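You operate a simulated robot arm through the tools that you are given. There is no shell and no other tool. Be economical: measure what you need, move in short steps, check, and stop when the job is done.

You are at the controls of a simulated robot arm. One attempt, no reset.

TASK
Fetch the brown scoop and set it on the left top of the tank table. Put the long tray on the long island bench top away on the sorting bench top. Take the left clear cup and put it on the sorting bench top. Take the green sieve and put it on the sorting bench top. Take the tall steel tube and leave it in the red bin. Take the brown-banded bag on the middle island bench top and put it away on the long island bench top. Put the white tub on the shelf of the two-tier table. Open the fitting bench drawer, take the right clear cup and put it inside and shut the drawer again. Fetch the blue brush and set it on the top of the right motor box. Put the blue tin on the top of the blue chest away on the upper shelf of the grey shelving. Open the bottom blue drawer, take the blue tape roll from there and leave it on top of the white pipe tee, then shut the drawer. Any order will do. Set down upright: left clear cup, tall steel tube, brown-banded bag, white tub, right clear cup, blue tin.

Only the result counts: the job must be done as asked and must still hold three seconds after the hand-in. Knocking over, shifting, dropping, spilling or breaking anything else fails it.

THE ROBOT
A 6-joint arm with a fingered hand on a trunk, on a base that drives. Base frame: it is fixed to the floor where the robot stands at the start and does not move with it; the origin is under the middle of the robot, x ahead of it, y to its left, z up. Units: cm, degrees, N and s.
Its first joint turns from -166.0 to 166.0 degrees. Places, roughly: blue brush (10x5x5 cm) [880, 380, 80]; blue tape roll (7x7x4 cm) [1080, 570, 30]; blue tin (8x8x9 cm) [1070, 540, 100]; bottom blue drawer [1070, 560, 30]; brown scoop (10x9x10 cm) [50, -10, 80]; brown-banded bag (11x8x13 cm) [640, -80, 80]; drawer fx [1060, -80, 60]; fitting bench drawer [1050, -80, 70]; green sieve (33x20x5 cm) [250, -270, 100]; left clear cup (7x7x8 cm) [290, -50, 80]; left top of the tank table [-180, -180, 80]; long island bench top [170, -40, 80]; long tray (41x20x4 cm) [70, -40, 80]; red bin (17x12x8 cm) [670, -70, 80]; right clear cup (7x7x8 cm) [750, -110, 80]; shelf of the two-tier table [440, -20, 30]; sorting bench top [300, -290, 80]; tall steel tube (4x4x6 cm) [630, -110, 80]; top of the right motor box [840, 400, 50]; upper shelf of the grey shelving [1100, 280, 130]; white pipe tee (11x8x5 cm) [1080, 500, 90]; white tub (12x10x15 cm) [650, -60, 90]. Payload 4 kg.
The tool frame sits at the grasp point between the pads (the TCP): z along the fingers, y along the line on which they close. The tips reach 2.6 cm beyond it. The gripper opens to 14.8 cm. The gripper's body begins 7.3 cm behind the TCP. The gripper is a hand of 3 fingers: y runs from the thumb to the fingers, the wrist lies at [0, 0, -23.9] in the tool frame, and closing takes about 1.5 s.
Orientation is told as [roll, pitch, yaw] about the base's x, y, z axes, in that order, counted from this pose: with the fingers straight down and closing along the base's y, the tool's x points along the base's -x, its y along +y and its z along -z.

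THE INTERFACE
- The arm moves only by the tool arm_command. Its argument "series" is a list of rows, each an object of numbers (a shift or turn left out is 0, a gripper value left out holds the last): "wx", "wy", "wz": the turn, a rotation vector about the tool's x, y, z in degrees; "tx", "ty", "tz": the shift along the tool's x, y, z in cm; "jaw": the opening, from 0 (shut) to 1 (fully open). In form: [{"wx": .., "wy": .., "wz": .., "tx": .., "ty": .., "tz": .., "jaw": ..}, ...]. A call has 1 to 8 rows; each row shifts and turns the commanded pose from where the row before left it, along the tool's axes as they then stand. Each row takes 0.2 s and may step no farther than 5 cm and 8.6 degrees from the row before; otherwise, or with a gripper value out of range, the whole call is refused. Where a pose cannot be reached the arm comes as near as it can. A force on the tool above 40 N (or 10 N above the force at the start of the call, whichever is more), or a blocked arm, ends the call early, and 0.2 s more pass. Each finger travels about 15.3 cm/s and halts on what it meets, pressing with about 31 N; the grip force reading is that of the motor and also rises with nothing between the fingers. The clock runs only during rows and for 0.2 s after the last one: add rows that do not move to give the fingers time. The reply holds the time, the measured pose of the TCP, the force on the tool along the base axes, the opening and the grip force, in the units named above and with some noise, with the torque about the TCP (base axes, N m) and any sound that the robot's microphone picked up.
- Cameras (640 x 400 px; columns grow to the right, rows downward): "scene" is now at [0.83, 11.51, 143.98]; the picture's right is [-0.64, -0.76, 0.00], its down [-0.48, 0.40, -0.78] and it looks along [0.60, -0.50, -0.63] (base axes); focal length 283 px, centre (320, 200). "wrist" rides on the gripper at [6.8, -3.9, -9] in the tool frame; the picture's right is [0.50, 0.87, 0.00], its down [-0.66, 0.38, -0.65] and it looks along [-0.57, 0.33, 0.76] (tool axes); focal length 222 px, centre (320, 200). There is no depth. A picture from a camera that has moved, and an enlarged one, comes with that camera's place and axes in the base frame and with its lens. The place of the scene camera against the robot may be out by one fixed shift of up to 1.8 cm in any direction.
- snapshot(camera): a new picture of that camera. The clock stands still meanwhile.
- lift_body(by): slides the trunk up (or, below 0, down) by that many cm; the arm and the scene camera ride with it, the base frame stays. It gives what a move gives, with no picture.
- base_move(legs): drives the robot by 1 to 6 legs, each [ahead, left, turn to the left] in cm, cm and degrees, along the robot's own axes; the way and the turn of a leg run together, so that a leg with both is an arc; at most 150 cm and 180 degrees a leg. The arm and the cameras ride along, it lands a little off, and it stops where it bumps. It gives what a move gives.
- set_grasp(shape): the hand has 3 fingers and takes this shape, open, in about a second: jaw (thumb against the fingers, like two jaws); tri (thumb and two fingers); tip (a fingertip pinch); poke (one finger out to press); point (the index stretched); flat (the hand flat); cup (the hand cupped); fist (a fist). The gripper value then closes the fingers along that shape, each until it touches; the sizes above hold for jaw. It gives what a move gives, with no picture.
- head_to(pan, tilt): turns the head with the scene camera to pan (to the left, within 155 degrees either way) and tilt (down, from -29 to 69), counted from straight ahead of the robot. It gives what a move gives.
- close_up(camera, box): a new picture of the part [left, top, right, bottom] of that camera's present view, enlarged. The clock stands still meanwhile.
- finish_job(): hands the job in; it is judged then, once.

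Go step by step. Nothing tells you exact positions but the pictures and the camera data: compare them with the known pose of the tool, close in by small moves and look again before you grip or let go. The budget is 588 turns and 360 pictures, counting those below and the enlarged ones. Unless the task says otherwise, let go and move clear before handing in.

The tools are called after "Call:" by a JSON object that holds its "fn" and its "kwargs". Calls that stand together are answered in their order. arm_command: Moves the arm, as the interface text tells. Its arguments: {"type":"object","properties":{"series":{"type":"array","items":{"type":"object","properties":{"wx":{"type":"number"},"wy":{"type":"number"},"wz":{"type":"number"},"tx":{"type":"number"},"ty":{"type":"number"},"tz":{"type":"number"},"jaw":{"type":"number"}}}}},"required":["series"]} The other tools are called the same way: lift_body (by) slides the trunk up or down; set_grasp (shape) gives the hand a shape; base_move (legs) drives the base; head_to (pan, tilt) turns the head that bears the scene camera; snapshot (camera) takes a picture; close_up (camera, box) takes an enlarged picture of a part of a camera's view; finish_job () hands the job in.

At the start:

```text
time: 0.0
tool_pos: [46.78, -14.61, 102.84]
tcp_rot: [0.0, -0.1, 0.0]
wrist_force: [-0.1, -0.4, 0.3]
moment: [0.0, 0.0, -0.01]
opening: 14.77
finger_force: 0.1
shape: jaw
trunk travel left (down, up): [-37.5, 21.5]
robot x, y, heading: [0.01, 0.22, 0.1]
head pan, tilt: [-40.2, 38.8]
```

scene: 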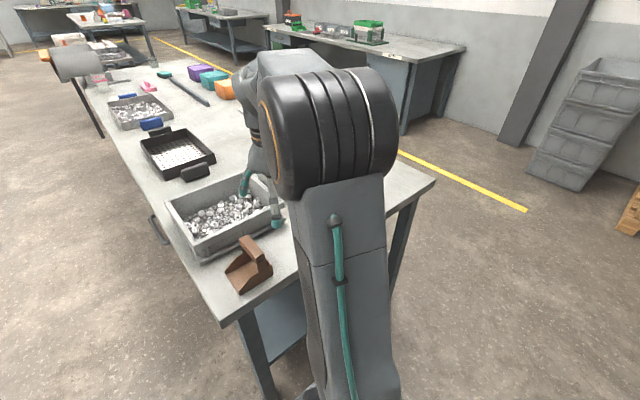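
wrist: 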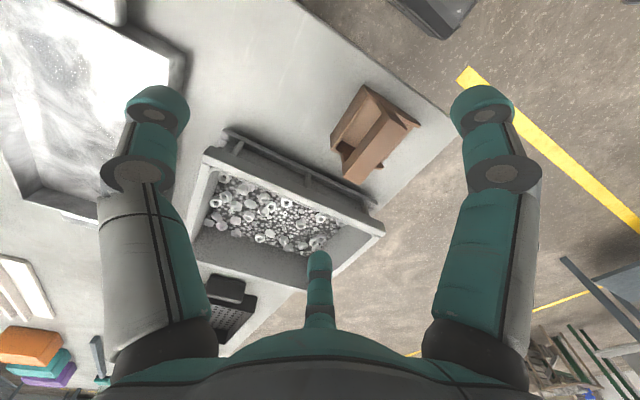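

I see the brown scoop on the near corner of the long island bench and the shiny long tray on the bench left of it as the wrist sees it. First I look closer at the scoop.

Call:
{"fn": "close_up", "kwargs": {"camera": "scene", "box": [190, 210, 310, 310]}}

Call:
{"fn": "close_up", "kwargs": {"camera": "wrist", "box": [300, 60, 460, 200]}}

```text
4.00 times, centred on (250, 260) of scene
camera zoom: at [0.83, 11.51, 143.98], right [-0.64, -0.76, 0.0], down [-0.48, 0.4, -0.78], along [0.6, -0.5, -0.63], focal length 1132 px, centre (600, -40)
```

zoom: 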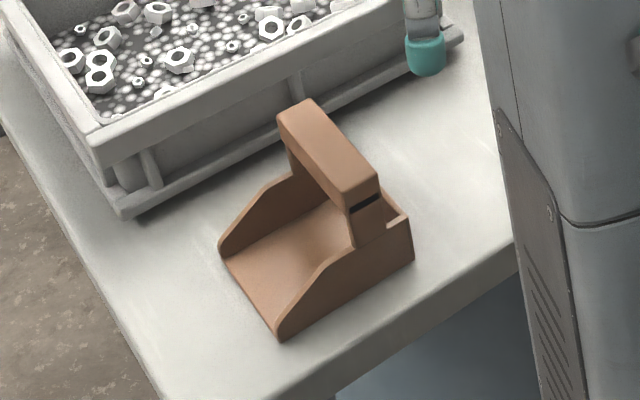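

```text
2.86 times, centred on (380, 130) of wrist
camera zoom: at [40.15, -18.5, 111.91], right [-0.5, 0.87, 0.0], down [0.66, 0.38, 0.65], along [0.57, 0.33, -0.76], focal length 635 px, centre (149, 400)
```

zoom: 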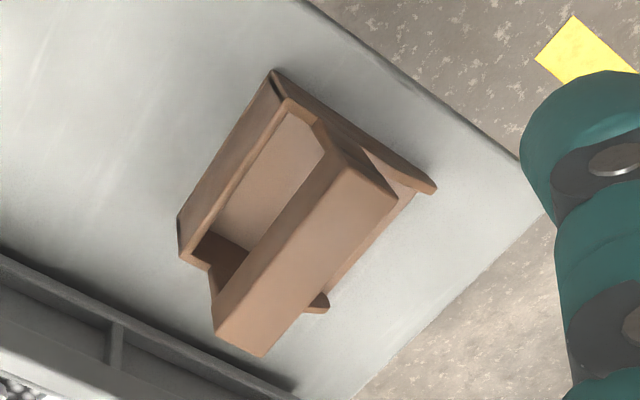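

The scoop's handle bar runs along base x at about y=-6.8, x 44.5–52.5, top z≈88.7. I move above it with the jaws narrowed, then look.

Call:
{"fn": "arm_command", "kwargs": {"series": [{"tx": -0.9, "ty": 4, "tz": 2, "jaw": 0.5}, {"tx": -0.8, "ty": 3.8, "tz": 3}, {"tz": 4}, {}]}}

Call:
{"fn": "snapshot", "kwargs": {"camera": "wrist"}}

Call:
{"fn": "snapshot", "kwargs": {"camera": "scene"}}

```text
time: 1.0
tool_pos: [48.66, -6.76, 93.69]
tcp_rot: [0.0, 0.0, 0.0]
wrist_force: [0.6, 0.0, 0.1]
moment: [-0.01, -0.01, 0.0]
opening: 7.46
finger_force: 0.1
shape: jaw
trunk travel left (down, up): [-37.5, 21.5]
robot x, y, heading: [-0.15, 0.3, -0.2]
head pan, tilt: [-40.2, 38.8]
```

```text
355 pictures are left
camera wrist: at [41.89, -10.71, 102.8], right [-0.5, 0.87, 0.0], down [0.66, 0.38, 0.65], along [0.57, 0.33, -0.76], focal length 222 px, centre (320, 200)
```

wrist: 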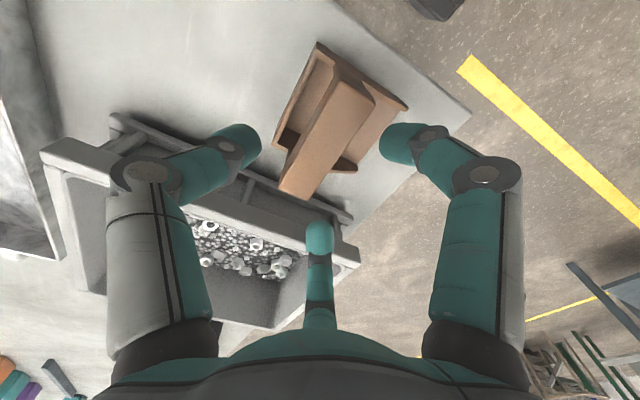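

```text
354 pictures are left
camera scene: at [0.85, 11.51, 143.98], right [-0.64, -0.76, 0.0], down [-0.48, 0.4, -0.78], along [0.6, -0.5, -0.63], focal length 283 px, centre (320, 200)
```

scene: 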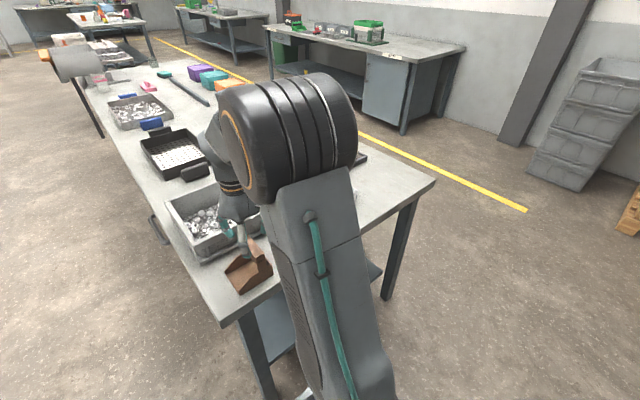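

The two fingers straddle wide relative to the 8 cm handle, so I'll try the "tri" shape a bit higher up and look.

Call:
{"fn": "arm_command", "kwargs": {"series": [{"tz": -5}]}}

Call:
{"fn": "set_grasp", "kwargs": {"shape": "tri"}}

Call:
{"fn": "snapshot", "kwargs": {"camera": "wrist"}}

```text
time: 1.4
tool_pos: [48.53, -6.84, 98.87]
tcp_rot: [0.0, -0.1, 0.1]
wrist_force: [0.3, 0.1, 0.3]
moment: [-0.03, 0.0, -0.02]
opening: 7.45
finger_force: 0.1
shape: jaw
trunk travel left (down, up): [-37.5, 21.5]
robot x, y, heading: [-0.05, -0.09, -0.4]
head pan, tilt: [-40.2, 38.8]
```

```text
time: 2.3
tool_pos: [48.6, -6.9, 98.75]
tcp_rot: [0.1, 0.1, 0.0]
wrist_force: [0.8, 0.8, -0.1]
moment: [-0.01, -0.01, 0.02]
opening: 14.77
finger_force: 0.0
shape: tri
trunk travel left (down, up): [-37.5, 21.5]
robot x, y, heading: [-0.13, -0.16, -0.1]
head pan, tilt: [-40.2, 38.8]
```

```text
353 pictures are left
camera wrist: at [41.82, -10.74, 107.83], right [-0.5, 0.87, 0.0], down [0.66, 0.38, 0.65], along [0.57, 0.33, -0.76], focal length 222 px, centre (320, 200)
```

wrist: 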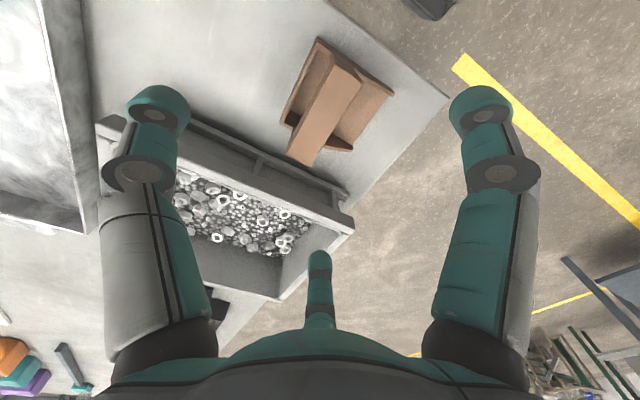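

The fingers sit at 120° and converge, so the bar fits fine. I go back to jaw, descend and grip.

Call:
{"fn": "set_grasp", "kwargs": {"shape": "jaw"}}

Call:
{"fn": "arm_command", "kwargs": {"series": [{"jaw": 0.5, "tz": 2}, {"tz": 3}, {"tz": 3}, {"tz": 3}, {}]}}

Call:
{"fn": "snapshot", "kwargs": {"camera": "wrist"}}

Call:
{"fn": "close_up", "kwargs": {"camera": "scene", "box": [170, 180, 330, 310]}}

```text
time: 3.2
tool_pos: [48.44, -6.79, 98.72]
tcp_rot: [-0.1, 0.0, 0.0]
wrist_force: [-0.1, 0.7, -0.2]
moment: [-0.01, 0.01, -0.01]
opening: 14.78
finger_force: 0.1
shape: jaw
trunk travel left (down, up): [-37.5, 21.5]
robot x, y, heading: [-0.06, 0.05, -0.0]
head pan, tilt: [-40.2, 38.8]
```

```text
time: 4.4
tool_pos: [48.45, -6.85, 87.78]
tcp_rot: [0.0, 0.0, 0.0]
wrist_force: [0.1, 0.1, -0.2]
moment: [-0.03, 0.01, 0.01]
opening: 7.42
finger_force: 0.1
shape: jaw
trunk travel left (down, up): [-37.5, 21.5]
robot x, y, heading: [0.12, -0.21, -0.0]
head pan, tilt: [-40.2, 38.8]
```

```text
352 pictures are left
camera wrist: at [41.8, -10.76, 96.88], right [-0.5, 0.87, 0.0], down [0.66, 0.38, 0.65], along [0.57, 0.33, -0.76], focal length 222 px, centre (320, 200)
```

wrist: 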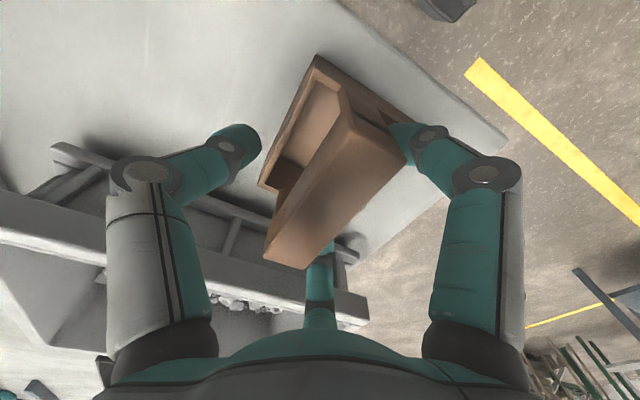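

```text
3.08 times, centred on (250, 245) of scene
camera zoom: at [0.85, 11.51, 143.98], right [-0.64, -0.76, 0.0], down [-0.48, 0.4, -0.78], along [0.6, -0.5, -0.63], focal length 871 px, centre (535, 62)
```

zoom: 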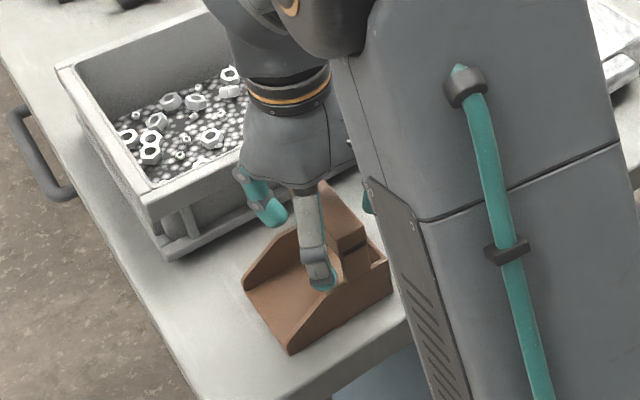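

Well centred; closing.

Call:
{"fn": "arm_command", "kwargs": {"series": [{"jaw": 0}, {}, {}, {}, {}, {}, {}]}}

Call:
{"fn": "arm_command", "kwargs": {"series": [{"tz": -3}, {"tz": -4}, {"tz": -5}, {}]}}

Call:
{"fn": "snapshot", "kwargs": {"camera": "wrist"}}

```text
time: 6.0
tool_pos: [48.58, -6.89, 87.88]
tcp_rot: [0.0, 0.0, 0.0]
wrist_force: [0.1, -0.3, 0.2]
moment: [0.14, 0.07, -0.04]
opening: 1.36
finger_force: 31.2
shape: jaw
trunk travel left (down, up): [-37.5, 21.5]
robot x, y, heading: [-0.3, -0.45, -0.1]
head pan, tilt: [-40.2, 38.8]
```

```text
time: 7.0
tool_pos: [48.51, -6.77, 99.89]
tcp_rot: [0.0, 0.0, 0.0]
wrist_force: [-0.4, 0.4, -0.8]
moment: [-0.02, 0.02, 0.01]
opening: 1.43
finger_force: 30.7
shape: jaw
trunk travel left (down, up): [-37.5, 21.5]
robot x, y, heading: [-0.01, 0.38, -0.2]
head pan, tilt: [-40.2, 38.8]
```

```text
350 pictures are left
camera wrist: at [41.8, -10.64, 108.96], right [-0.5, 0.87, 0.0], down [0.66, 0.38, 0.65], along [0.57, 0.33, -0.76], focal length 222 px, centre (320, 200)
```

wrist: 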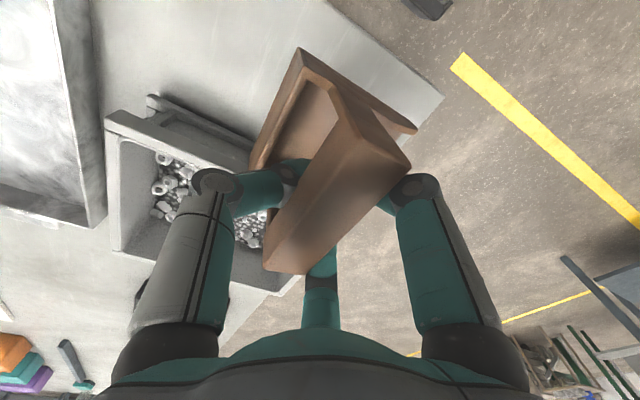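

Scoop is in the hand. Now I look toward the tank table behind-right.

Call:
{"fn": "head_to", "kwargs": {"pan": -135, "tilt": 20}}

Call:
{"fn": "snapshot", "kwargs": {"camera": "scene"}}

```text
time: 8.7
tool_pos: [48.46, -6.83, 99.95]
tcp_rot: [-0.1, 0.1, 0.0]
wrist_force: [-0.1, -1.2, -0.9]
moment: [0.03, -0.01, 0.01]
opening: 1.41
finger_force: 31.0
shape: jaw
trunk travel left (down, up): [-37.5, 21.5]
robot x, y, heading: [0.01, -0.02, 0.0]
head pan, tilt: [-135.0, 20.0]
```

```text
349 pictures are left
camera scene: at [-12.3, 10.46, 146.94], right [-0.71, 0.71, 0.0], down [0.24, 0.24, -0.94], along [-0.66, -0.66, -0.34], focal length 283 px, centre (320, 200)
```

scene: 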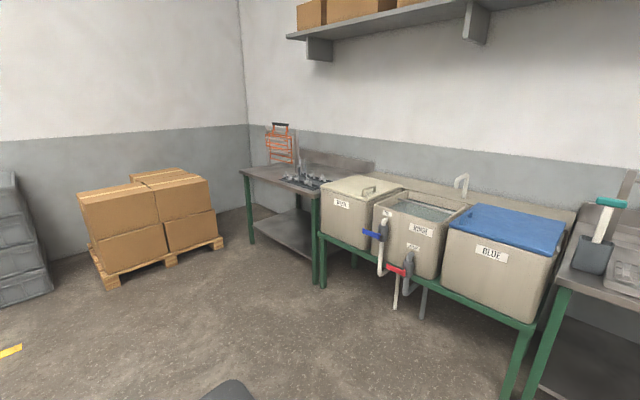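

Call:
{"fn": "close_up", "kwargs": {"camera": "scene", "box": [230, 110, 420, 240]}}

```text
3.08 times, centred on (325, 175) of scene
camera zoom: at [-12.3, 10.46, 146.94], right [-0.71, 0.71, 0.0], down [0.24, 0.24, -0.94], along [-0.66, -0.66, -0.34], focal length 871 px, centre (305, 277)
```

zoom: 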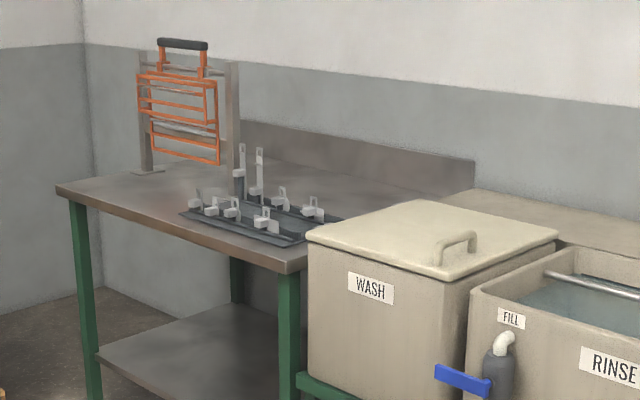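

The left top is the bare steel table with the rack and clamp plate; its front-left free spot is about (-157,-203). I drive there facing -x.

Call:
{"fn": "base_move", "kwargs": {"legs": [[-60, 0, 0], [0, 0, 180], [0, 100, 0], [0, 92, 0]]}}

Call:
{"fn": "head_to", "kwargs": {"pan": -20, "tilt": 35}}

Call:
{"fn": "snapshot", "kwargs": {"camera": "scene"}}

```text
time: 28.6
tool_pos: [-109.34, -185.05, 99.89]
tcp_rot: [0.0, -0.1, 179.9]
wrist_force: [0.3, -0.4, -1.0]
moment: [0.01, -0.01, 0.01]
opening: 1.4
finger_force: 30.9
shape: jaw
trunk travel left (down, up): [-37.5, 21.5]
robot x, y, heading: [-60.74, -191.7, 179.8]
head pan, tilt: [-135.0, 20.0]
```

```text
time: 30.6
tool_pos: [-109.3, -184.95, 99.87]
tcp_rot: [0.0, 0.0, 179.9]
wrist_force: [0.3, -0.6, -1.0]
moment: [-0.03, 0.0, 0.02]
opening: 1.41
finger_force: 31.2
shape: jaw
trunk travel left (down, up): [-37.5, 21.5]
robot x, y, heading: [-60.57, -191.87, 180.1]
head pan, tilt: [-20.0, 35.0]
```

```text
347 pictures are left
camera scene: at [-62.83, -203.99, 144.56], right [0.34, 0.94, 0.0], down [0.54, -0.2, -0.82], along [-0.77, 0.28, -0.57], focal length 283 px, centre (320, 200)
```

scene: 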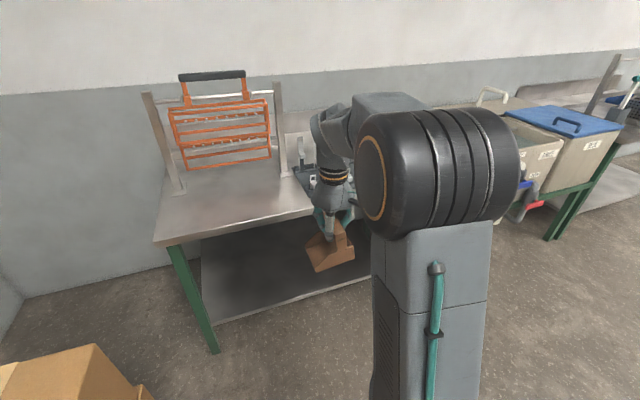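

Table's front edge is x≈-144 and the free left area is around (-160,-208). I drive ahead and slightly left, scoop above the table.

Call:
{"fn": "base_move", "kwargs": {"legs": [[45, 13, 0]]}}

Call:
{"fn": "arm_command", "kwargs": {"series": [{"ty": 4, "tx": -1}, {"ty": 3, "tx": -2}, {}]}}

Call:
{"fn": "snapshot", "kwargs": {"camera": "scene"}}

Call:
{"fn": "snapshot", "kwargs": {"camera": "wrist"}}

```text
time: 33.4
tool_pos: [-154.35, -198.45, 99.88]
tcp_rot: [0.0, 0.0, -179.8]
wrist_force: [0.0, -0.5, -0.6]
moment: [0.02, -0.01, -0.03]
opening: 1.41
finger_force: 31.0
shape: jaw
trunk travel left (down, up): [-37.5, 21.5]
robot x, y, heading: [-105.58, -204.99, -179.7]
head pan, tilt: [-20.0, 35.0]
```

```text
time: 34.2
tool_pos: [-157.23, -205.42, 99.87]
tcp_rot: [-0.1, 0.1, -179.7]
wrist_force: [0.0, 0.2, -0.4]
moment: [0.01, -0.01, -0.01]
opening: 1.41
finger_force: 30.8
shape: jaw
trunk travel left (down, up): [-37.5, 21.5]
robot x, y, heading: [-105.63, -205.03, -179.6]
head pan, tilt: [-20.0, 35.0]
```

```text
346 pictures are left
camera scene: at [-107.74, -217.12, 144.55], right [0.34, 0.94, 0.0], down [0.54, -0.19, -0.82], along [-0.77, 0.28, -0.57], focal length 283 px, centre (320, 200)
```

scene: 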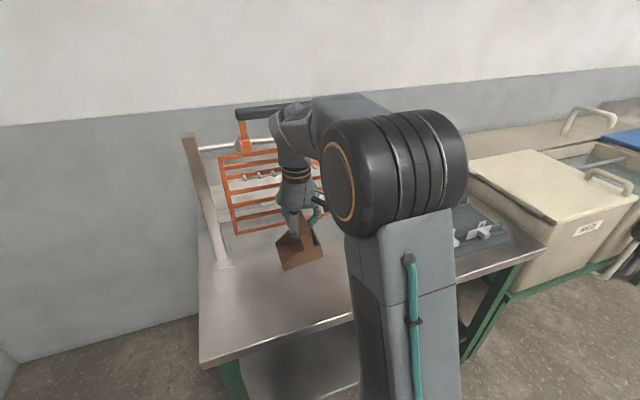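

```text
345 pictures are left
camera wrist: at [-150.55, -201.57, 108.95], right [0.5, -0.86, 0.0], down [-0.65, -0.38, 0.65], along [-0.56, -0.33, -0.76], focal length 222 px, centre (320, 200)
```

wrist: 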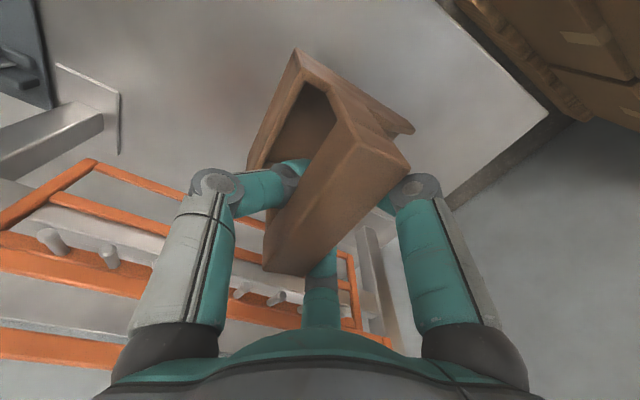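

The rack stands at x≈-174, so I pull back 3 cm and descend gently.

Call:
{"fn": "arm_command", "kwargs": {"series": [{"tx": 3}, {"tz": 3}, {"tz": 3}, {"tz": 2}, {}]}}

Call:
{"fn": "close_up", "kwargs": {"camera": "scene", "box": [180, 160, 400, 360]}}

Call:
{"fn": "snapshot", "kwargs": {"camera": "wrist"}}

```text
time: 35.4
tool_pos: [-154.35, -205.52, 91.87]
tcp_rot: [0.0, 0.0, -179.6]
wrist_force: [-0.1, 0.2, -1.2]
moment: [-0.02, 0.0, 0.0]
opening: 1.4
finger_force: 30.8
shape: jaw
trunk travel left (down, up): [-37.5, 21.5]
robot x, y, heading: [-105.61, -204.73, -179.7]
head pan, tilt: [-20.0, 35.0]
```

```text
2.00 times, centred on (290, 260) of scene
camera zoom: at [-107.72, -217.1, 144.56], right [0.34, 0.94, 0.0], down [0.54, -0.19, -0.82], along [-0.77, 0.28, -0.57], focal length 566 px, centre (380, 80)
```

zoom: 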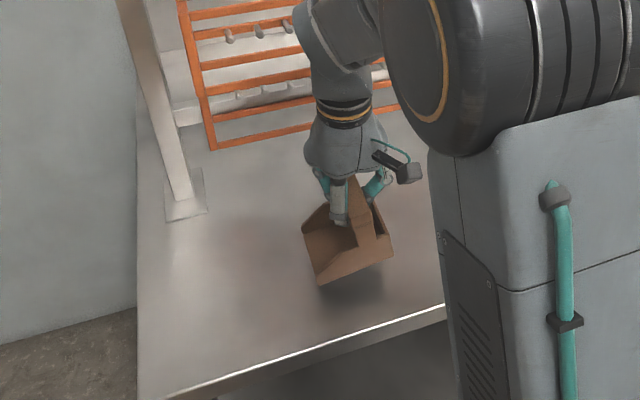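

```text
343 pictures are left
camera wrist: at [-147.57, -201.57, 100.84], right [0.5, -0.86, 0.0], down [-0.65, -0.38, 0.65], along [-0.56, -0.33, -0.76], focal length 222 px, centre (320, 200)
```

wrist: 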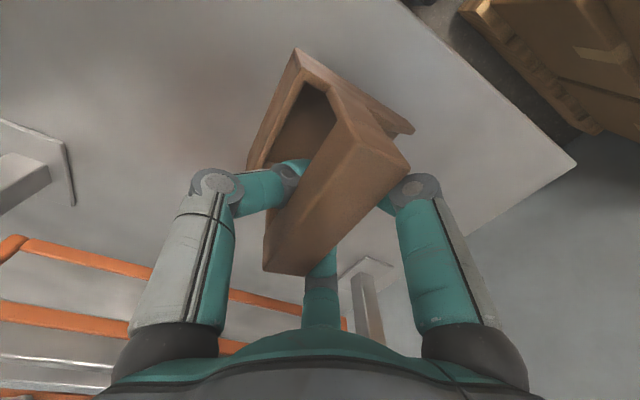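

Call:
{"fn": "arm_command", "kwargs": {"series": [{"tz": 0.7}, {"tz": 0.5}, {"tz": 0.4}, {"tz": 0.4}, {}]}}

```text
time: 36.6
tool_pos: [-154.17, -205.26, 89.88]
tcp_rot: [0.0, 0.0, -179.7]
wrist_force: [0.1, 0.2, -1.0]
moment: [0.02, 0.01, 0.0]
opening: 1.39
finger_force: 31.9
shape: jaw
trunk travel left (down, up): [-37.5, 21.5]
robot x, y, heading: [-105.99, -205.1, -179.5]
head pan, tilt: [-20.0, 35.0]
```

Call:
{"fn": "arm_command", "kwargs": {"series": [{"tz": 0.5}, {"tz": 0.4}, {"tz": 0.3}, {"tz": 0.3}, {}]}}

Call:
{"fn": "close_up", "kwargs": {"camera": "scene", "box": [280, 210, 400, 320]}}

```text
time: 37.8
tool_pos: [-154.25, -205.46, 88.32]
tcp_rot: [0.0, 0.0, -179.8]
wrist_force: [0.2, -0.8, 1.4]
moment: [-0.03, -0.03, 0.03]
opening: 1.42
finger_force: 31.0
shape: jaw
trunk travel left (down, up): [-37.5, 21.5]
robot x, y, heading: [-106.0, -204.83, -179.4]
head pan, tilt: [-20.0, 35.0]
```

```text
3.64 times, centred on (340, 265) of scene
camera zoom: at [-107.71, -217.1, 144.56], right [0.34, 0.94, 0.0], down [0.54, -0.19, -0.82], along [-0.77, 0.28, -0.57], focal length 1029 px, centre (247, -36)
```

zoom: 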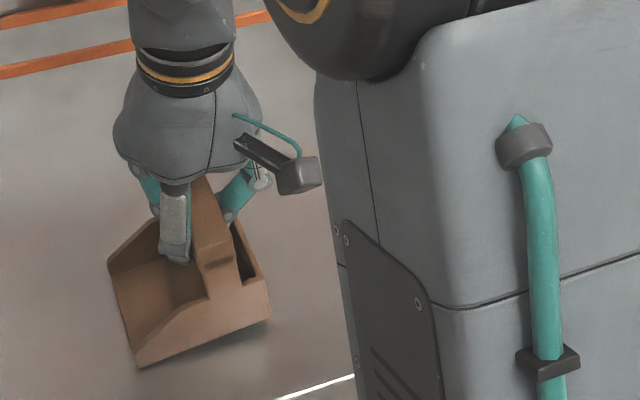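

Force shows first contact. One more tiny nudge, then release.

Call:
{"fn": "arm_command", "kwargs": {"series": [{"tz": 0.2}, {"tz": 0.2}, {}]}}

```text
time: 38.6
tool_pos: [-154.33, -205.51, 87.99]
tcp_rot: [0.1, 0.1, -179.8]
wrist_force: [-0.4, 2.5, 4.5]
moment: [-0.2, -0.08, 0.05]
opening: 1.41
finger_force: 30.7
shape: jaw
trunk travel left (down, up): [-37.5, 21.5]
robot x, y, heading: [-105.77, -205.01, -179.5]
head pan, tilt: [-20.0, 35.0]
```

Call:
{"fn": "arm_command", "kwargs": {"series": [{"jaw": 0.5}, {}, {}, {}, {"tz": -2}, {"tz": -4}, {"tz": -5}]}}

Call:
{"fn": "snapshot", "kwargs": {"camera": "wrist"}}

```text
time: 40.2
tool_pos: [-154.35, -205.56, 98.84]
tcp_rot: [0.0, 0.0, -179.6]
wrist_force: [-0.1, -0.5, 0.3]
moment: [-0.02, -0.02, 0.03]
opening: 7.36
finger_force: 0.0
shape: jaw
trunk travel left (down, up): [-37.5, 21.5]
robot x, y, heading: [-105.94, -204.65, -179.8]
head pan, tilt: [-20.0, 35.0]
```

```text
341 pictures are left
camera wrist: at [-147.56, -201.53, 107.95], right [0.5, -0.86, 0.0], down [-0.65, -0.38, 0.65], along [-0.56, -0.33, -0.76], focal length 222 px, centre (320, 200)
```

wrist: 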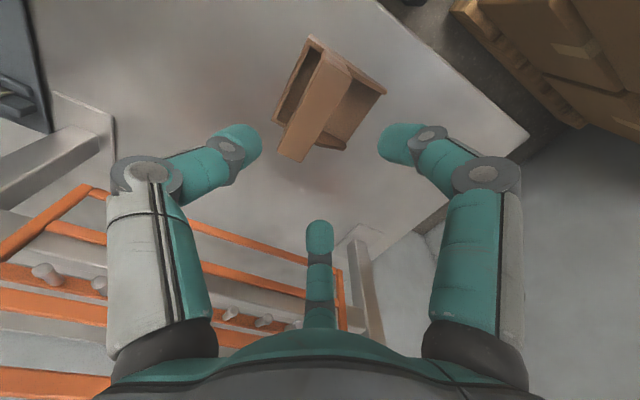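

Scoop is set down upright. Next the long tray: I drive back toward the island bench's end and look at it.

Call:
{"fn": "base_move", "kwargs": {"legs": [[-45, -60, 0], [0, -60, 0], [0, 0, 180], [35, 0, 0]]}}

Call:
{"fn": "head_to", "kwargs": {"pan": 20, "tilt": 30}}

Call:
{"fn": "snapshot", "kwargs": {"camera": "scene"}}

```text
time: 56.4
tool_pos: [22.14, -84.65, 98.89]
tcp_rot: [0.0, 0.1, 0.4]
wrist_force: [-0.6, 0.6, -0.1]
moment: [-0.01, -0.01, -0.01]
opening: 7.38
finger_force: 0.1
shape: jaw
trunk travel left (down, up): [-37.5, 21.5]
robot x, y, heading: [-26.56, -85.18, 0.5]
head pan, tilt: [-20.0, 35.0]
```

```text
time: 57.5
tool_pos: [22.2, -84.78, 98.77]
tcp_rot: [0.0, 0.1, 0.3]
wrist_force: [0.5, 0.0, 0.4]
moment: [-0.01, 0.02, 0.02]
opening: 7.35
finger_force: 0.0
shape: jaw
trunk travel left (down, up): [-37.5, 21.5]
robot x, y, heading: [-26.44, -85.39, 0.4]
head pan, tilt: [20.0, 30.0]
```

```text
340 pictures are left
camera scene: at [-23.7, -65.02, 145.34], right [0.35, -0.94, 0.0], down [-0.47, -0.17, -0.87], along [0.81, 0.3, -0.5], focal length 283 px, centre (320, 200)
```

scene: 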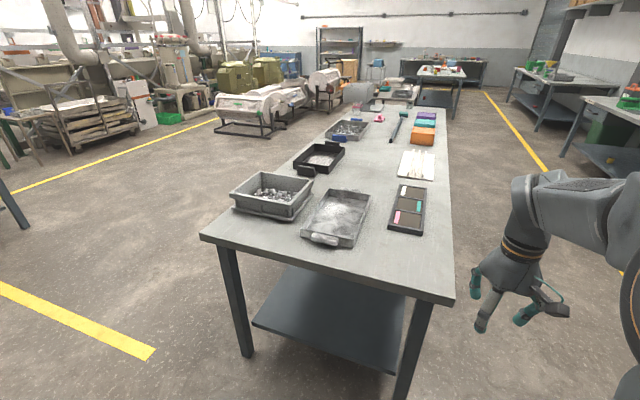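

Call:
{"fn": "close_up", "kwargs": {"camera": "scene", "box": [280, 170, 440, 270]}}

Call:
{"fn": "close_up", "kwargs": {"camera": "scene", "box": [340, 50, 640, 190]}}

```text
4.00 times, centred on (360, 220) of scene
camera zoom: at [-23.7, -65.02, 145.34], right [0.35, -0.94, 0.0], down [-0.47, -0.17, -0.87], along [0.81, 0.3, -0.5], focal length 1132 px, centre (160, 120)
```

zoom: 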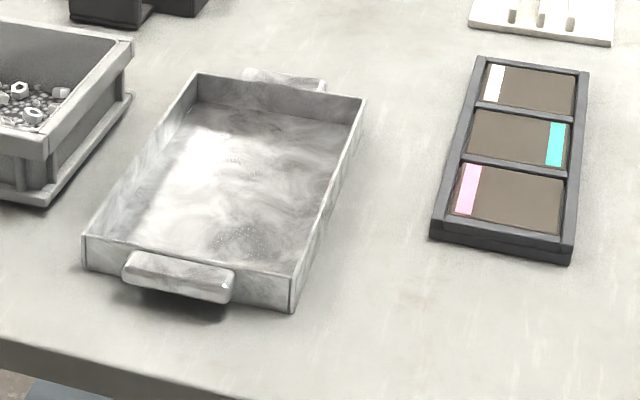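

```text
2.13 times, centred on (490, 120) of scene
camera zoom: at [-23.7, -65.02, 145.34], right [0.35, -0.94, 0.0], down [-0.47, -0.17, -0.87], along [0.81, 0.3, -0.5], focal length 604 px, centre (-43, 371)
```

zoom: 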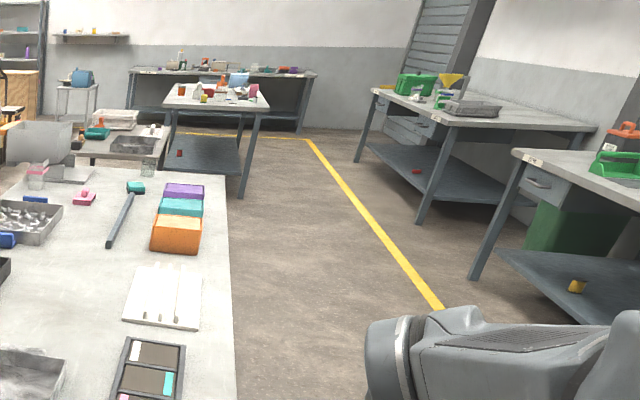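

The long tray lies along x with bar handles at both ends. I check how close the base can get to a bench by looking down.

Call:
{"fn": "head_to", "kwargs": {"pan": 0, "tilt": 69}}

Call:
{"fn": "snapshot", "kwargs": {"camera": "scene"}}

```text
time: 58.5
tool_pos: [22.25, -84.73, 98.89]
tcp_rot: [0.0, 0.1, 0.2]
wrist_force: [-0.3, -0.4, 0.4]
moment: [-0.02, 0.01, 0.0]
opening: 7.37
finger_force: 0.0
shape: jaw
trunk travel left (down, up): [-37.5, 21.5]
robot x, y, heading: [-26.25, -85.08, 0.2]
head pan, tilt: [0.0, 68.8]
```

```text
337 pictures are left
camera scene: at [-26.59, -68.12, 140.19], right [0.01, -1.0, 0.0], down [-0.93, -0.01, -0.36], along [0.36, 0.0, -0.93], focal length 283 px, centre (320, 200)
```

scene: 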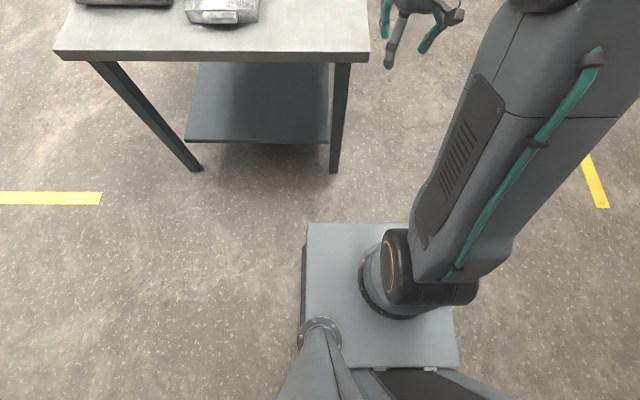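

The column is slim (~20 cm half-width), so I can stand close. I'll go to the bench's right side, facing the tray's long wall.

Call:
{"fn": "base_move", "kwargs": {"legs": [[0, -60, 0], [98, 0, 0], [0, 0, 90], [28, 0, 0]]}}

Call:
{"fn": "head_to", "kwargs": {"pan": -15, "tilt": 50}}

Call:
{"fn": "snapshot", "kwargs": {"camera": "scene"}}

```text
time: 72.0
tool_pos: [70.89, -66.83, 98.84]
tcp_rot: [-0.1, 0.0, 90.9]
wrist_force: [0.0, 0.0, 0.9]
moment: [-0.02, 0.0, 0.0]
opening: 7.36
finger_force: 0.1
shape: jaw
trunk travel left (down, up): [-37.5, 21.5]
robot x, y, heading: [71.78, -115.54, 90.8]
head pan, tilt: [0.0, 68.8]
```

```text
time: 72.8
tool_pos: [70.8, -66.99, 98.92]
tcp_rot: [0.0, 0.0, 90.9]
wrist_force: [-0.8, -0.8, 0.5]
moment: [-0.03, 0.01, 0.0]
opening: 7.37
finger_force: 0.1
shape: jaw
trunk travel left (down, up): [-37.5, 21.5]
robot x, y, heading: [72.06, -115.33, 90.8]
head pan, tilt: [-15.0, 50.0]
```

```text
336 pictures are left
camera scene: at [58.0, -113.4, 142.38], right [0.97, -0.24, 0.0], down [-0.19, -0.74, -0.64], along [0.16, 0.62, -0.77], focal length 283 px, centre (320, 200)
```

scene: 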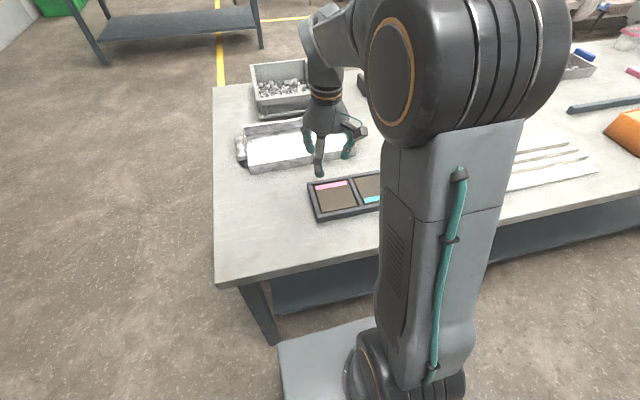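

Call:
{"fn": "base_move", "kwargs": {"legs": [[8, 0, 0]]}}

Call:
{"fn": "arm_command", "kwargs": {"series": [{"wz": 8.3}, {"wz": 8.3}, {"wz": 8.3}, {"wz": 8.3}, {"wz": 8.3}, {"wz": 8.3}, {"wz": 8.3}, {"wz": 8.3}]}}

Call:
{"fn": "arm_command", "kwargs": {"series": [{"wz": 8.3}, {"wz": 8.3}, {"wz": 7.8}, {"tx": 2, "ty": 4}, {"ty": 4}, {"ty": 3}, {}]}}

Call:
{"fn": "snapshot", "kwargs": {"camera": "wrist"}}

Call:
{"fn": "snapshot", "kwargs": {"camera": "scene"}}

```text
time: 73.9
tool_pos: [70.68, -59.06, 98.77]
tcp_rot: [-0.1, 0.0, 91.0]
wrist_force: [0.4, -0.9, -0.6]
moment: [0.01, 0.01, 0.01]
opening: 7.38
finger_force: 0.1
shape: jaw
trunk travel left (down, up): [-37.5, 21.5]
robot x, y, heading: [72.17, -107.62, 90.8]
head pan, tilt: [-15.0, 50.0]
```

```text
time: 75.7
tool_pos: [70.8, -58.95, 99.0]
tcp_rot: [0.0, -0.1, 24.5]
wrist_force: [-0.8, -0.5, -0.7]
moment: [-0.01, 0.0, -0.01]
opening: 7.37
finger_force: 0.0
shape: jaw
trunk travel left (down, up): [-37.5, 21.5]
robot x, y, heading: [72.05, -107.22, 91.1]
head pan, tilt: [-15.0, 50.0]
```

```text
time: 77.3
tool_pos: [68.73, -48.07, 98.86]
tcp_rot: [0.1, -0.1, 0.1]
wrist_force: [0.0, -0.8, 0.7]
moment: [-0.02, 0.01, 0.03]
opening: 7.35
finger_force: 0.1
shape: jaw
trunk travel left (down, up): [-37.5, 21.5]
robot x, y, heading: [71.7, -107.52, 90.9]
head pan, tilt: [-15.0, 50.0]
```

```text
335 pictures are left
camera wrist: at [61.95, -51.93, 107.97], right [-0.5, 0.86, 0.0], down [0.65, 0.38, 0.65], along [0.57, 0.33, -0.76], focal length 222 px, centre (320, 200)
```

wrist: 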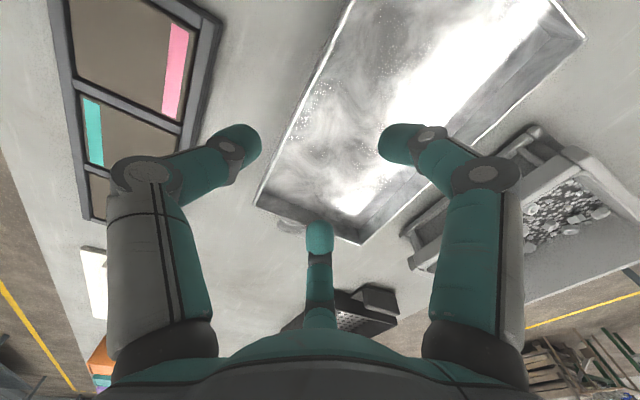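

```text
334 pictures are left
camera scene: at [57.87, -105.44, 142.38], right [0.97, -0.24, 0.0], down [-0.19, -0.74, -0.64], along [0.16, 0.62, -0.77], focal length 283 px, centre (320, 200)
```

scene: 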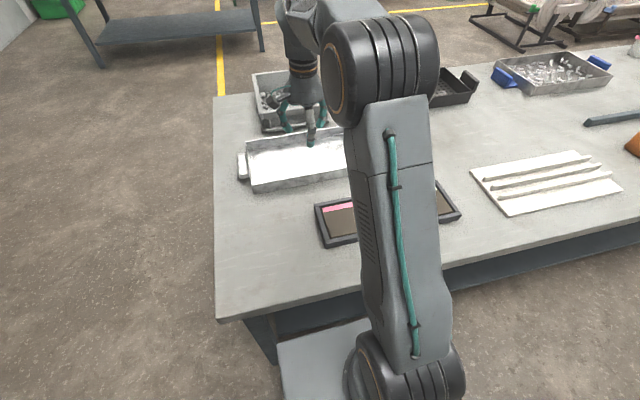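

The near long wall is at y≈-49.2, tray body x 52–86. I come down over the wall's middle.

Call:
{"fn": "arm_command", "kwargs": {"series": [{"ty": -1.1, "tz": 4, "jaw": 0.35}, {"tz": 4}, {"tz": 4}, {}]}}

Call:
{"fn": "snapshot", "kwargs": {"camera": "wrist"}}

Call:
{"fn": "close_up", "kwargs": {"camera": "scene", "box": [220, 60, 380, 200]}}

```text
time: 78.3
tool_pos: [68.76, -49.22, 87.0]
tcp_rot: [-0.1, 0.0, 0.0]
wrist_force: [0.7, 0.1, 1.6]
moment: [-0.01, 0.02, 0.0]
opening: 5.22
finger_force: 0.1
shape: jaw
trunk travel left (down, up): [-37.5, 21.5]
robot x, y, heading: [71.8, -107.71, 91.1]
head pan, tilt: [-15.0, 50.0]
```

```text
333 pictures are left
camera wrist: at [62.04, -53.12, 95.93], right [-0.5, 0.87, 0.0], down [0.65, 0.38, 0.65], along [0.57, 0.33, -0.76], focal length 222 px, centre (320, 200)
```

wrist: 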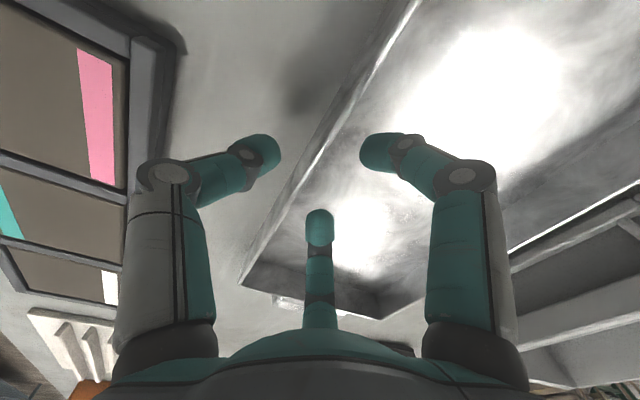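

```text
2.86 times, centred on (300, 130) of scene
camera zoom: at [57.87, -105.44, 142.38], right [0.97, -0.24, 0.0], down [-0.19, -0.74, -0.64], along [0.16, 0.62, -0.77], focal length 809 px, centre (377, 400)
```

zoom: 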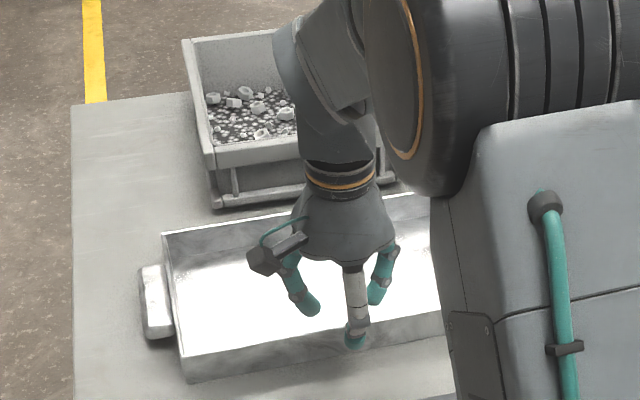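

Wall sits between thumb and fingers. Down to z≈82.5 and close.

Call:
{"fn": "arm_command", "kwargs": {"series": [{"tz": 2}, {"tz": 1.5}, {"tz": 1}, {}]}}

Call:
{"fn": "arm_command", "kwargs": {"series": [{"jaw": 0}, {}, {}, {}, {}, {}]}}

Call:
{"fn": "arm_command", "kwargs": {"series": [{"tz": -1}, {"tz": -1}, {}]}}

Call:
{"fn": "snapshot", "kwargs": {"camera": "wrist"}}

Call:
{"fn": "close_up", "kwargs": {"camera": "scene", "box": [220, 60, 380, 200]}}

```text
time: 79.3
tool_pos: [68.74, -48.93, 82.91]
tcp_rot: [0.9, 0.1, 0.1]
wrist_force: [0.8, -0.4, 23.1]
moment: [0.32, -0.05, -0.03]
opening: 5.34
finger_force: 0.1
shape: jaw
trunk travel left (down, up): [-37.5, 21.5]
robot x, y, heading: [71.49, -107.52, 90.9]
head pan, tilt: [-15.0, 50.0]
stopped in row 4: the force on the tool passed its limit (the readings are from after the stop); the commanded pose is now the measured one
```

```text
time: 80.7
tool_pos: [68.7, -49.11, 82.67]
tcp_rot: [0.6, -0.1, 0.2]
wrist_force: [0.3, -4.6, 8.7]
moment: [-0.28, 0.03, -0.01]
opening: 0.66
finger_force: 31.1
shape: jaw
trunk travel left (down, up): [-37.5, 21.5]
robot x, y, heading: [72.11, -107.81, 91.1]
head pan, tilt: [-15.0, 50.0]
```

```text
time: 81.5
tool_pos: [68.74, -48.88, 84.63]
tcp_rot: [0.5, 0.0, 0.1]
wrist_force: [-1.0, 0.1, -3.7]
moment: [-0.24, -0.01, 0.0]
opening: 0.57
finger_force: 30.7
shape: jaw
trunk travel left (down, up): [-37.5, 21.5]
robot x, y, heading: [71.91, -107.56, 91.1]
head pan, tilt: [-15.0, 50.0]
```

```text
331 pictures are left
camera wrist: at [61.98, -52.92, 93.65], right [-0.5, 0.86, 0.01], down [0.65, 0.37, 0.66], along [0.57, 0.34, -0.75], focal length 222 px, centre (320, 200)
```

wrist: 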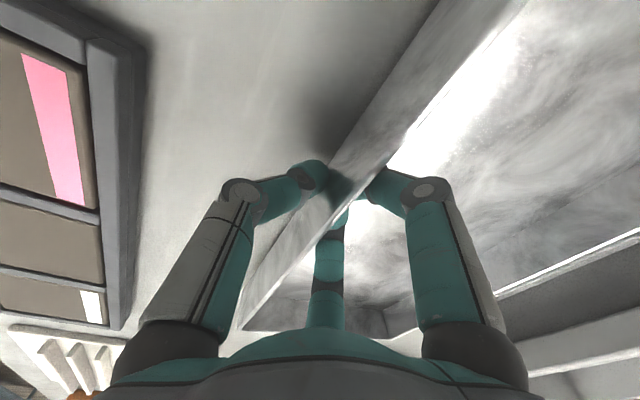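

```text
2.86 times, centred on (300, 130) of scene
camera zoom: at [57.88, -105.43, 142.38], right [0.97, -0.24, 0.0], down [-0.19, -0.74, -0.64], along [0.16, 0.62, -0.77], focal length 809 px, centre (377, 400)
```

zoom: 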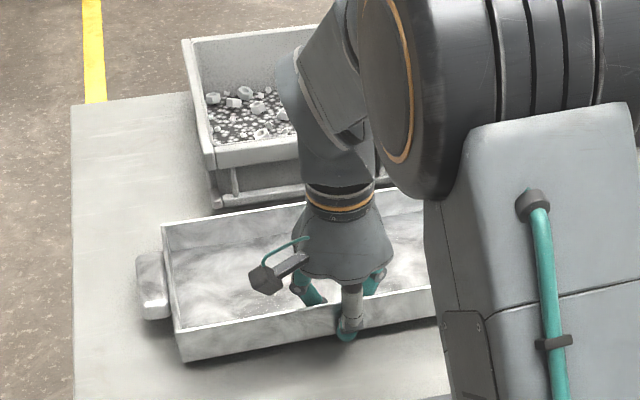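

Tray is held level and light (~3.7 N). Lift it high, back off, and look at the sorting bench.

Call:
{"fn": "arm_command", "kwargs": {"series": [{"tz": -3}, {"tz": -4}, {"tz": -4}, {"tz": -4}, {}]}}

Call:
{"fn": "base_move", "kwargs": {"legs": [[-50, 0, 0]]}}

Call:
{"fn": "arm_command", "kwargs": {"series": [{"ty": -5}, {"ty": -5}, {"ty": -5}, {}]}}

Call:
{"fn": "head_to", "kwargs": {"pan": -130, "tilt": 20}}

Call:
{"fn": "snapshot", "kwargs": {"camera": "scene"}}

Call:
{"fn": "snapshot", "kwargs": {"camera": "wrist"}}

```text
time: 82.7
tool_pos: [68.65, -49.14, 99.65]
tcp_rot: [0.5, 0.0, 0.0]
wrist_force: [0.2, -0.7, -4.3]
moment: [-0.52, 0.01, 0.05]
opening: 0.5
finger_force: 31.2
shape: jaw
trunk travel left (down, up): [-37.5, 21.5]
robot x, y, heading: [72.0, -107.26, 91.4]
head pan, tilt: [-15.0, 50.0]
```

```text
time: 85.6
tool_pos: [69.49, -98.94, 99.59]
tcp_rot: [0.5, 0.1, 0.1]
wrist_force: [-0.4, -0.1, -5.5]
moment: [-0.51, 0.01, 0.0]
opening: 0.48
finger_force: 31.1
shape: jaw
trunk travel left (down, up): [-37.5, 21.5]
robot x, y, heading: [72.6, -157.38, 90.9]
head pan, tilt: [-15.0, 50.0]
```

```text
time: 86.6
tool_pos: [69.59, -113.95, 99.34]
tcp_rot: [0.5, 0.0, 0.1]
wrist_force: [1.4, -0.5, -3.8]
moment: [-0.45, -0.03, 0.01]
opening: 0.49
finger_force: 31.1
shape: jaw
trunk travel left (down, up): [-37.5, 21.5]
robot x, y, heading: [72.51, -157.38, 90.9]
head pan, tilt: [-15.0, 50.0]
```

```text
time: 88.6
tool_pos: [69.52, -113.9, 99.35]
tcp_rot: [0.4, 0.0, 0.1]
wrist_force: [-0.4, 0.0, -5.5]
moment: [-0.48, 0.01, 0.02]
opening: 0.48
finger_force: 31.5
shape: jaw
trunk travel left (down, up): [-37.5, 21.5]
robot x, y, heading: [72.31, -157.67, 90.9]
head pan, tilt: [-130.0, 20.0]
```

```text
329 pictures are left
camera scene: at [64.02, -168.58, 146.94], right [-0.63, -0.78, 0.0], down [-0.27, 0.22, -0.94], along [0.73, -0.59, -0.34], focal length 283 px, centre (320, 200)
```

scene: 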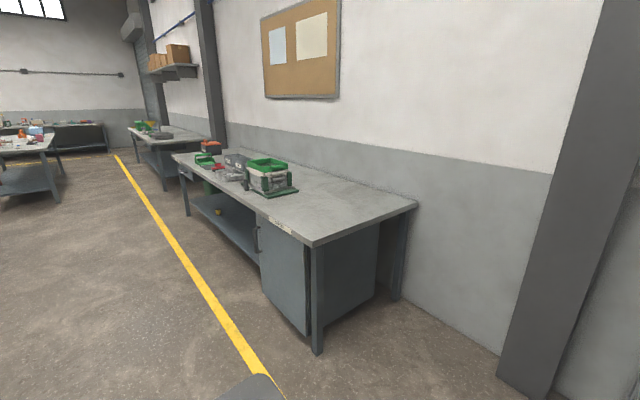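

```text
328 pictures are left
camera wrist: at [62.83, -117.9, 108.36], right [-0.5, 0.87, 0.01], down [0.66, 0.37, 0.66], along [0.57, 0.33, -0.75], focal length 222 px, centre (320, 200)
```

wrist: 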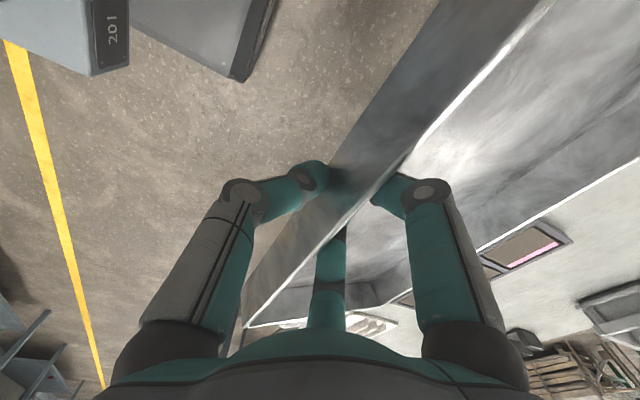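

Call:
{"fn": "close_up", "kwargs": {"camera": "scene", "box": [120, 110, 320, 235]}}

```text
3.20 times, centred on (220, 172) of scene
camera zoom: at [64.02, -168.58, 146.94], right [-0.63, -0.78, 0.0], down [-0.27, 0.22, -0.94], along [0.73, -0.59, -0.34], focal length 906 px, centre (640, 288)
```

zoom: 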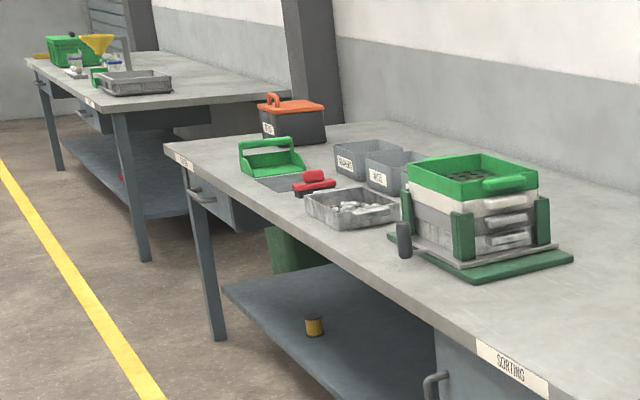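

The near end of the sorting bench (x 165–235) is free; the sieve stack is at x≈236–283. I'll turn and drive in front of the free end.

Call:
{"fn": "base_move", "kwargs": {"legs": [[0, 0, -90], [0, 0, -90], [0, 118, 0]]}}

Call:
{"fn": "head_to", "kwargs": {"pan": 15, "tilt": 35}}

Call:
{"fn": "snapshot", "kwargs": {"camera": "scene"}}

```text
time: 102.2
tool_pos: [191.68, -200.4, 99.33]
tcp_rot: [0.6, 0.0, 179.7]
wrist_force: [0.9, 0.6, -5.0]
moment: [0.48, -0.03, -0.03]
opening: 0.47
finger_force: 31.4
shape: jaw
trunk travel left (down, up): [-37.5, 21.5]
robot x, y, heading: [189.3, -157.03, -89.6]
head pan, tilt: [-130.0, 20.0]
```

```text
time: 104.5
tool_pos: [191.65, -200.47, 99.3]
tcp_rot: [0.4, 0.0, 179.6]
wrist_force: [0.1, 0.5, -4.7]
moment: [0.49, -0.01, -0.02]
opening: 0.46
finger_force: 31.1
shape: jaw
trunk travel left (down, up): [-37.5, 21.5]
robot x, y, heading: [188.86, -156.79, -89.4]
head pan, tilt: [15.0, 35.0]
```

```text
326 pictures are left
camera scene: at [207.75, -158.37, 144.56], right [-0.96, -0.26, 0.0], down [-0.15, 0.55, -0.82], along [0.22, -0.79, -0.57], focal length 283 px, centre (320, 200)
```

scene: 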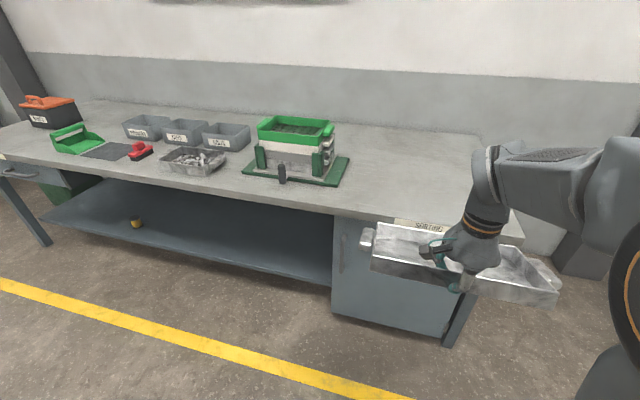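

Call:
{"fn": "base_move", "kwargs": {"legs": [[62, 0, 0]]}}

Call:
{"fn": "arm_command", "kwargs": {"series": [{"ty": 4}, {"ty": 4}, {"ty": 4}, {}]}}

Call:
{"fn": "snapshot", "kwargs": {"camera": "scene"}}

Call:
{"fn": "snapshot", "kwargs": {"camera": "wrist"}}

```text
time: 107.9
tool_pos: [191.99, -261.99, 99.36]
tcp_rot: [0.5, 0.0, 179.5]
wrist_force: [-0.9, 0.2, -3.9]
moment: [0.48, -0.02, 0.01]
opening: 0.47
finger_force: 30.6
shape: jaw
trunk travel left (down, up): [-37.5, 21.5]
robot x, y, heading: [189.4, -218.36, -89.6]
head pan, tilt: [15.0, 35.0]
```

```text
time: 108.9
tool_pos: [191.92, -273.99, 99.38]
tcp_rot: [0.4, 0.1, 179.6]
wrist_force: [0.0, 0.4, -5.4]
moment: [0.51, -0.04, 0.02]
opening: 0.46
finger_force: 31.0
shape: jaw
trunk travel left (down, up): [-37.5, 21.5]
robot x, y, heading: [189.58, -218.39, -89.7]
head pan, tilt: [15.0, 35.0]
```

```text
325 pictures are left
camera scene: at [208.11, -220.01, 144.55], right [-0.96, -0.26, 0.0], down [-0.15, 0.55, -0.82], along [0.22, -0.79, -0.57], focal length 283 px, centre (320, 200)
```

scene: 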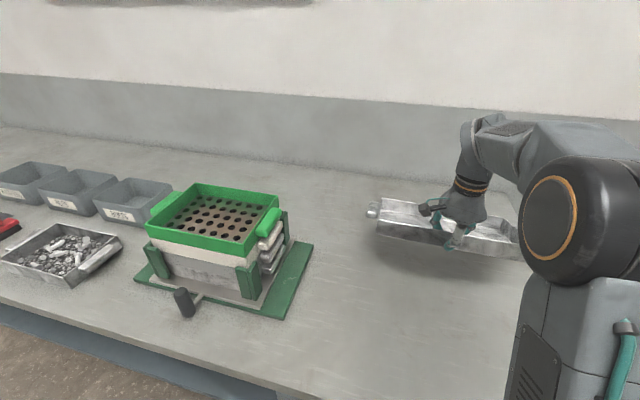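

```text
324 pictures are left
camera wrist: at [198.78, -270.11, 108.39], right [0.49, -0.87, 0.01], down [-0.66, -0.37, 0.66], along [-0.57, -0.33, -0.75], focal length 222 px, centre (320, 200)
```

wrist: 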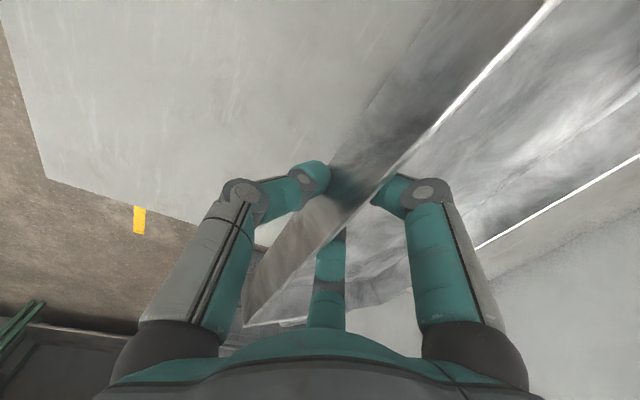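

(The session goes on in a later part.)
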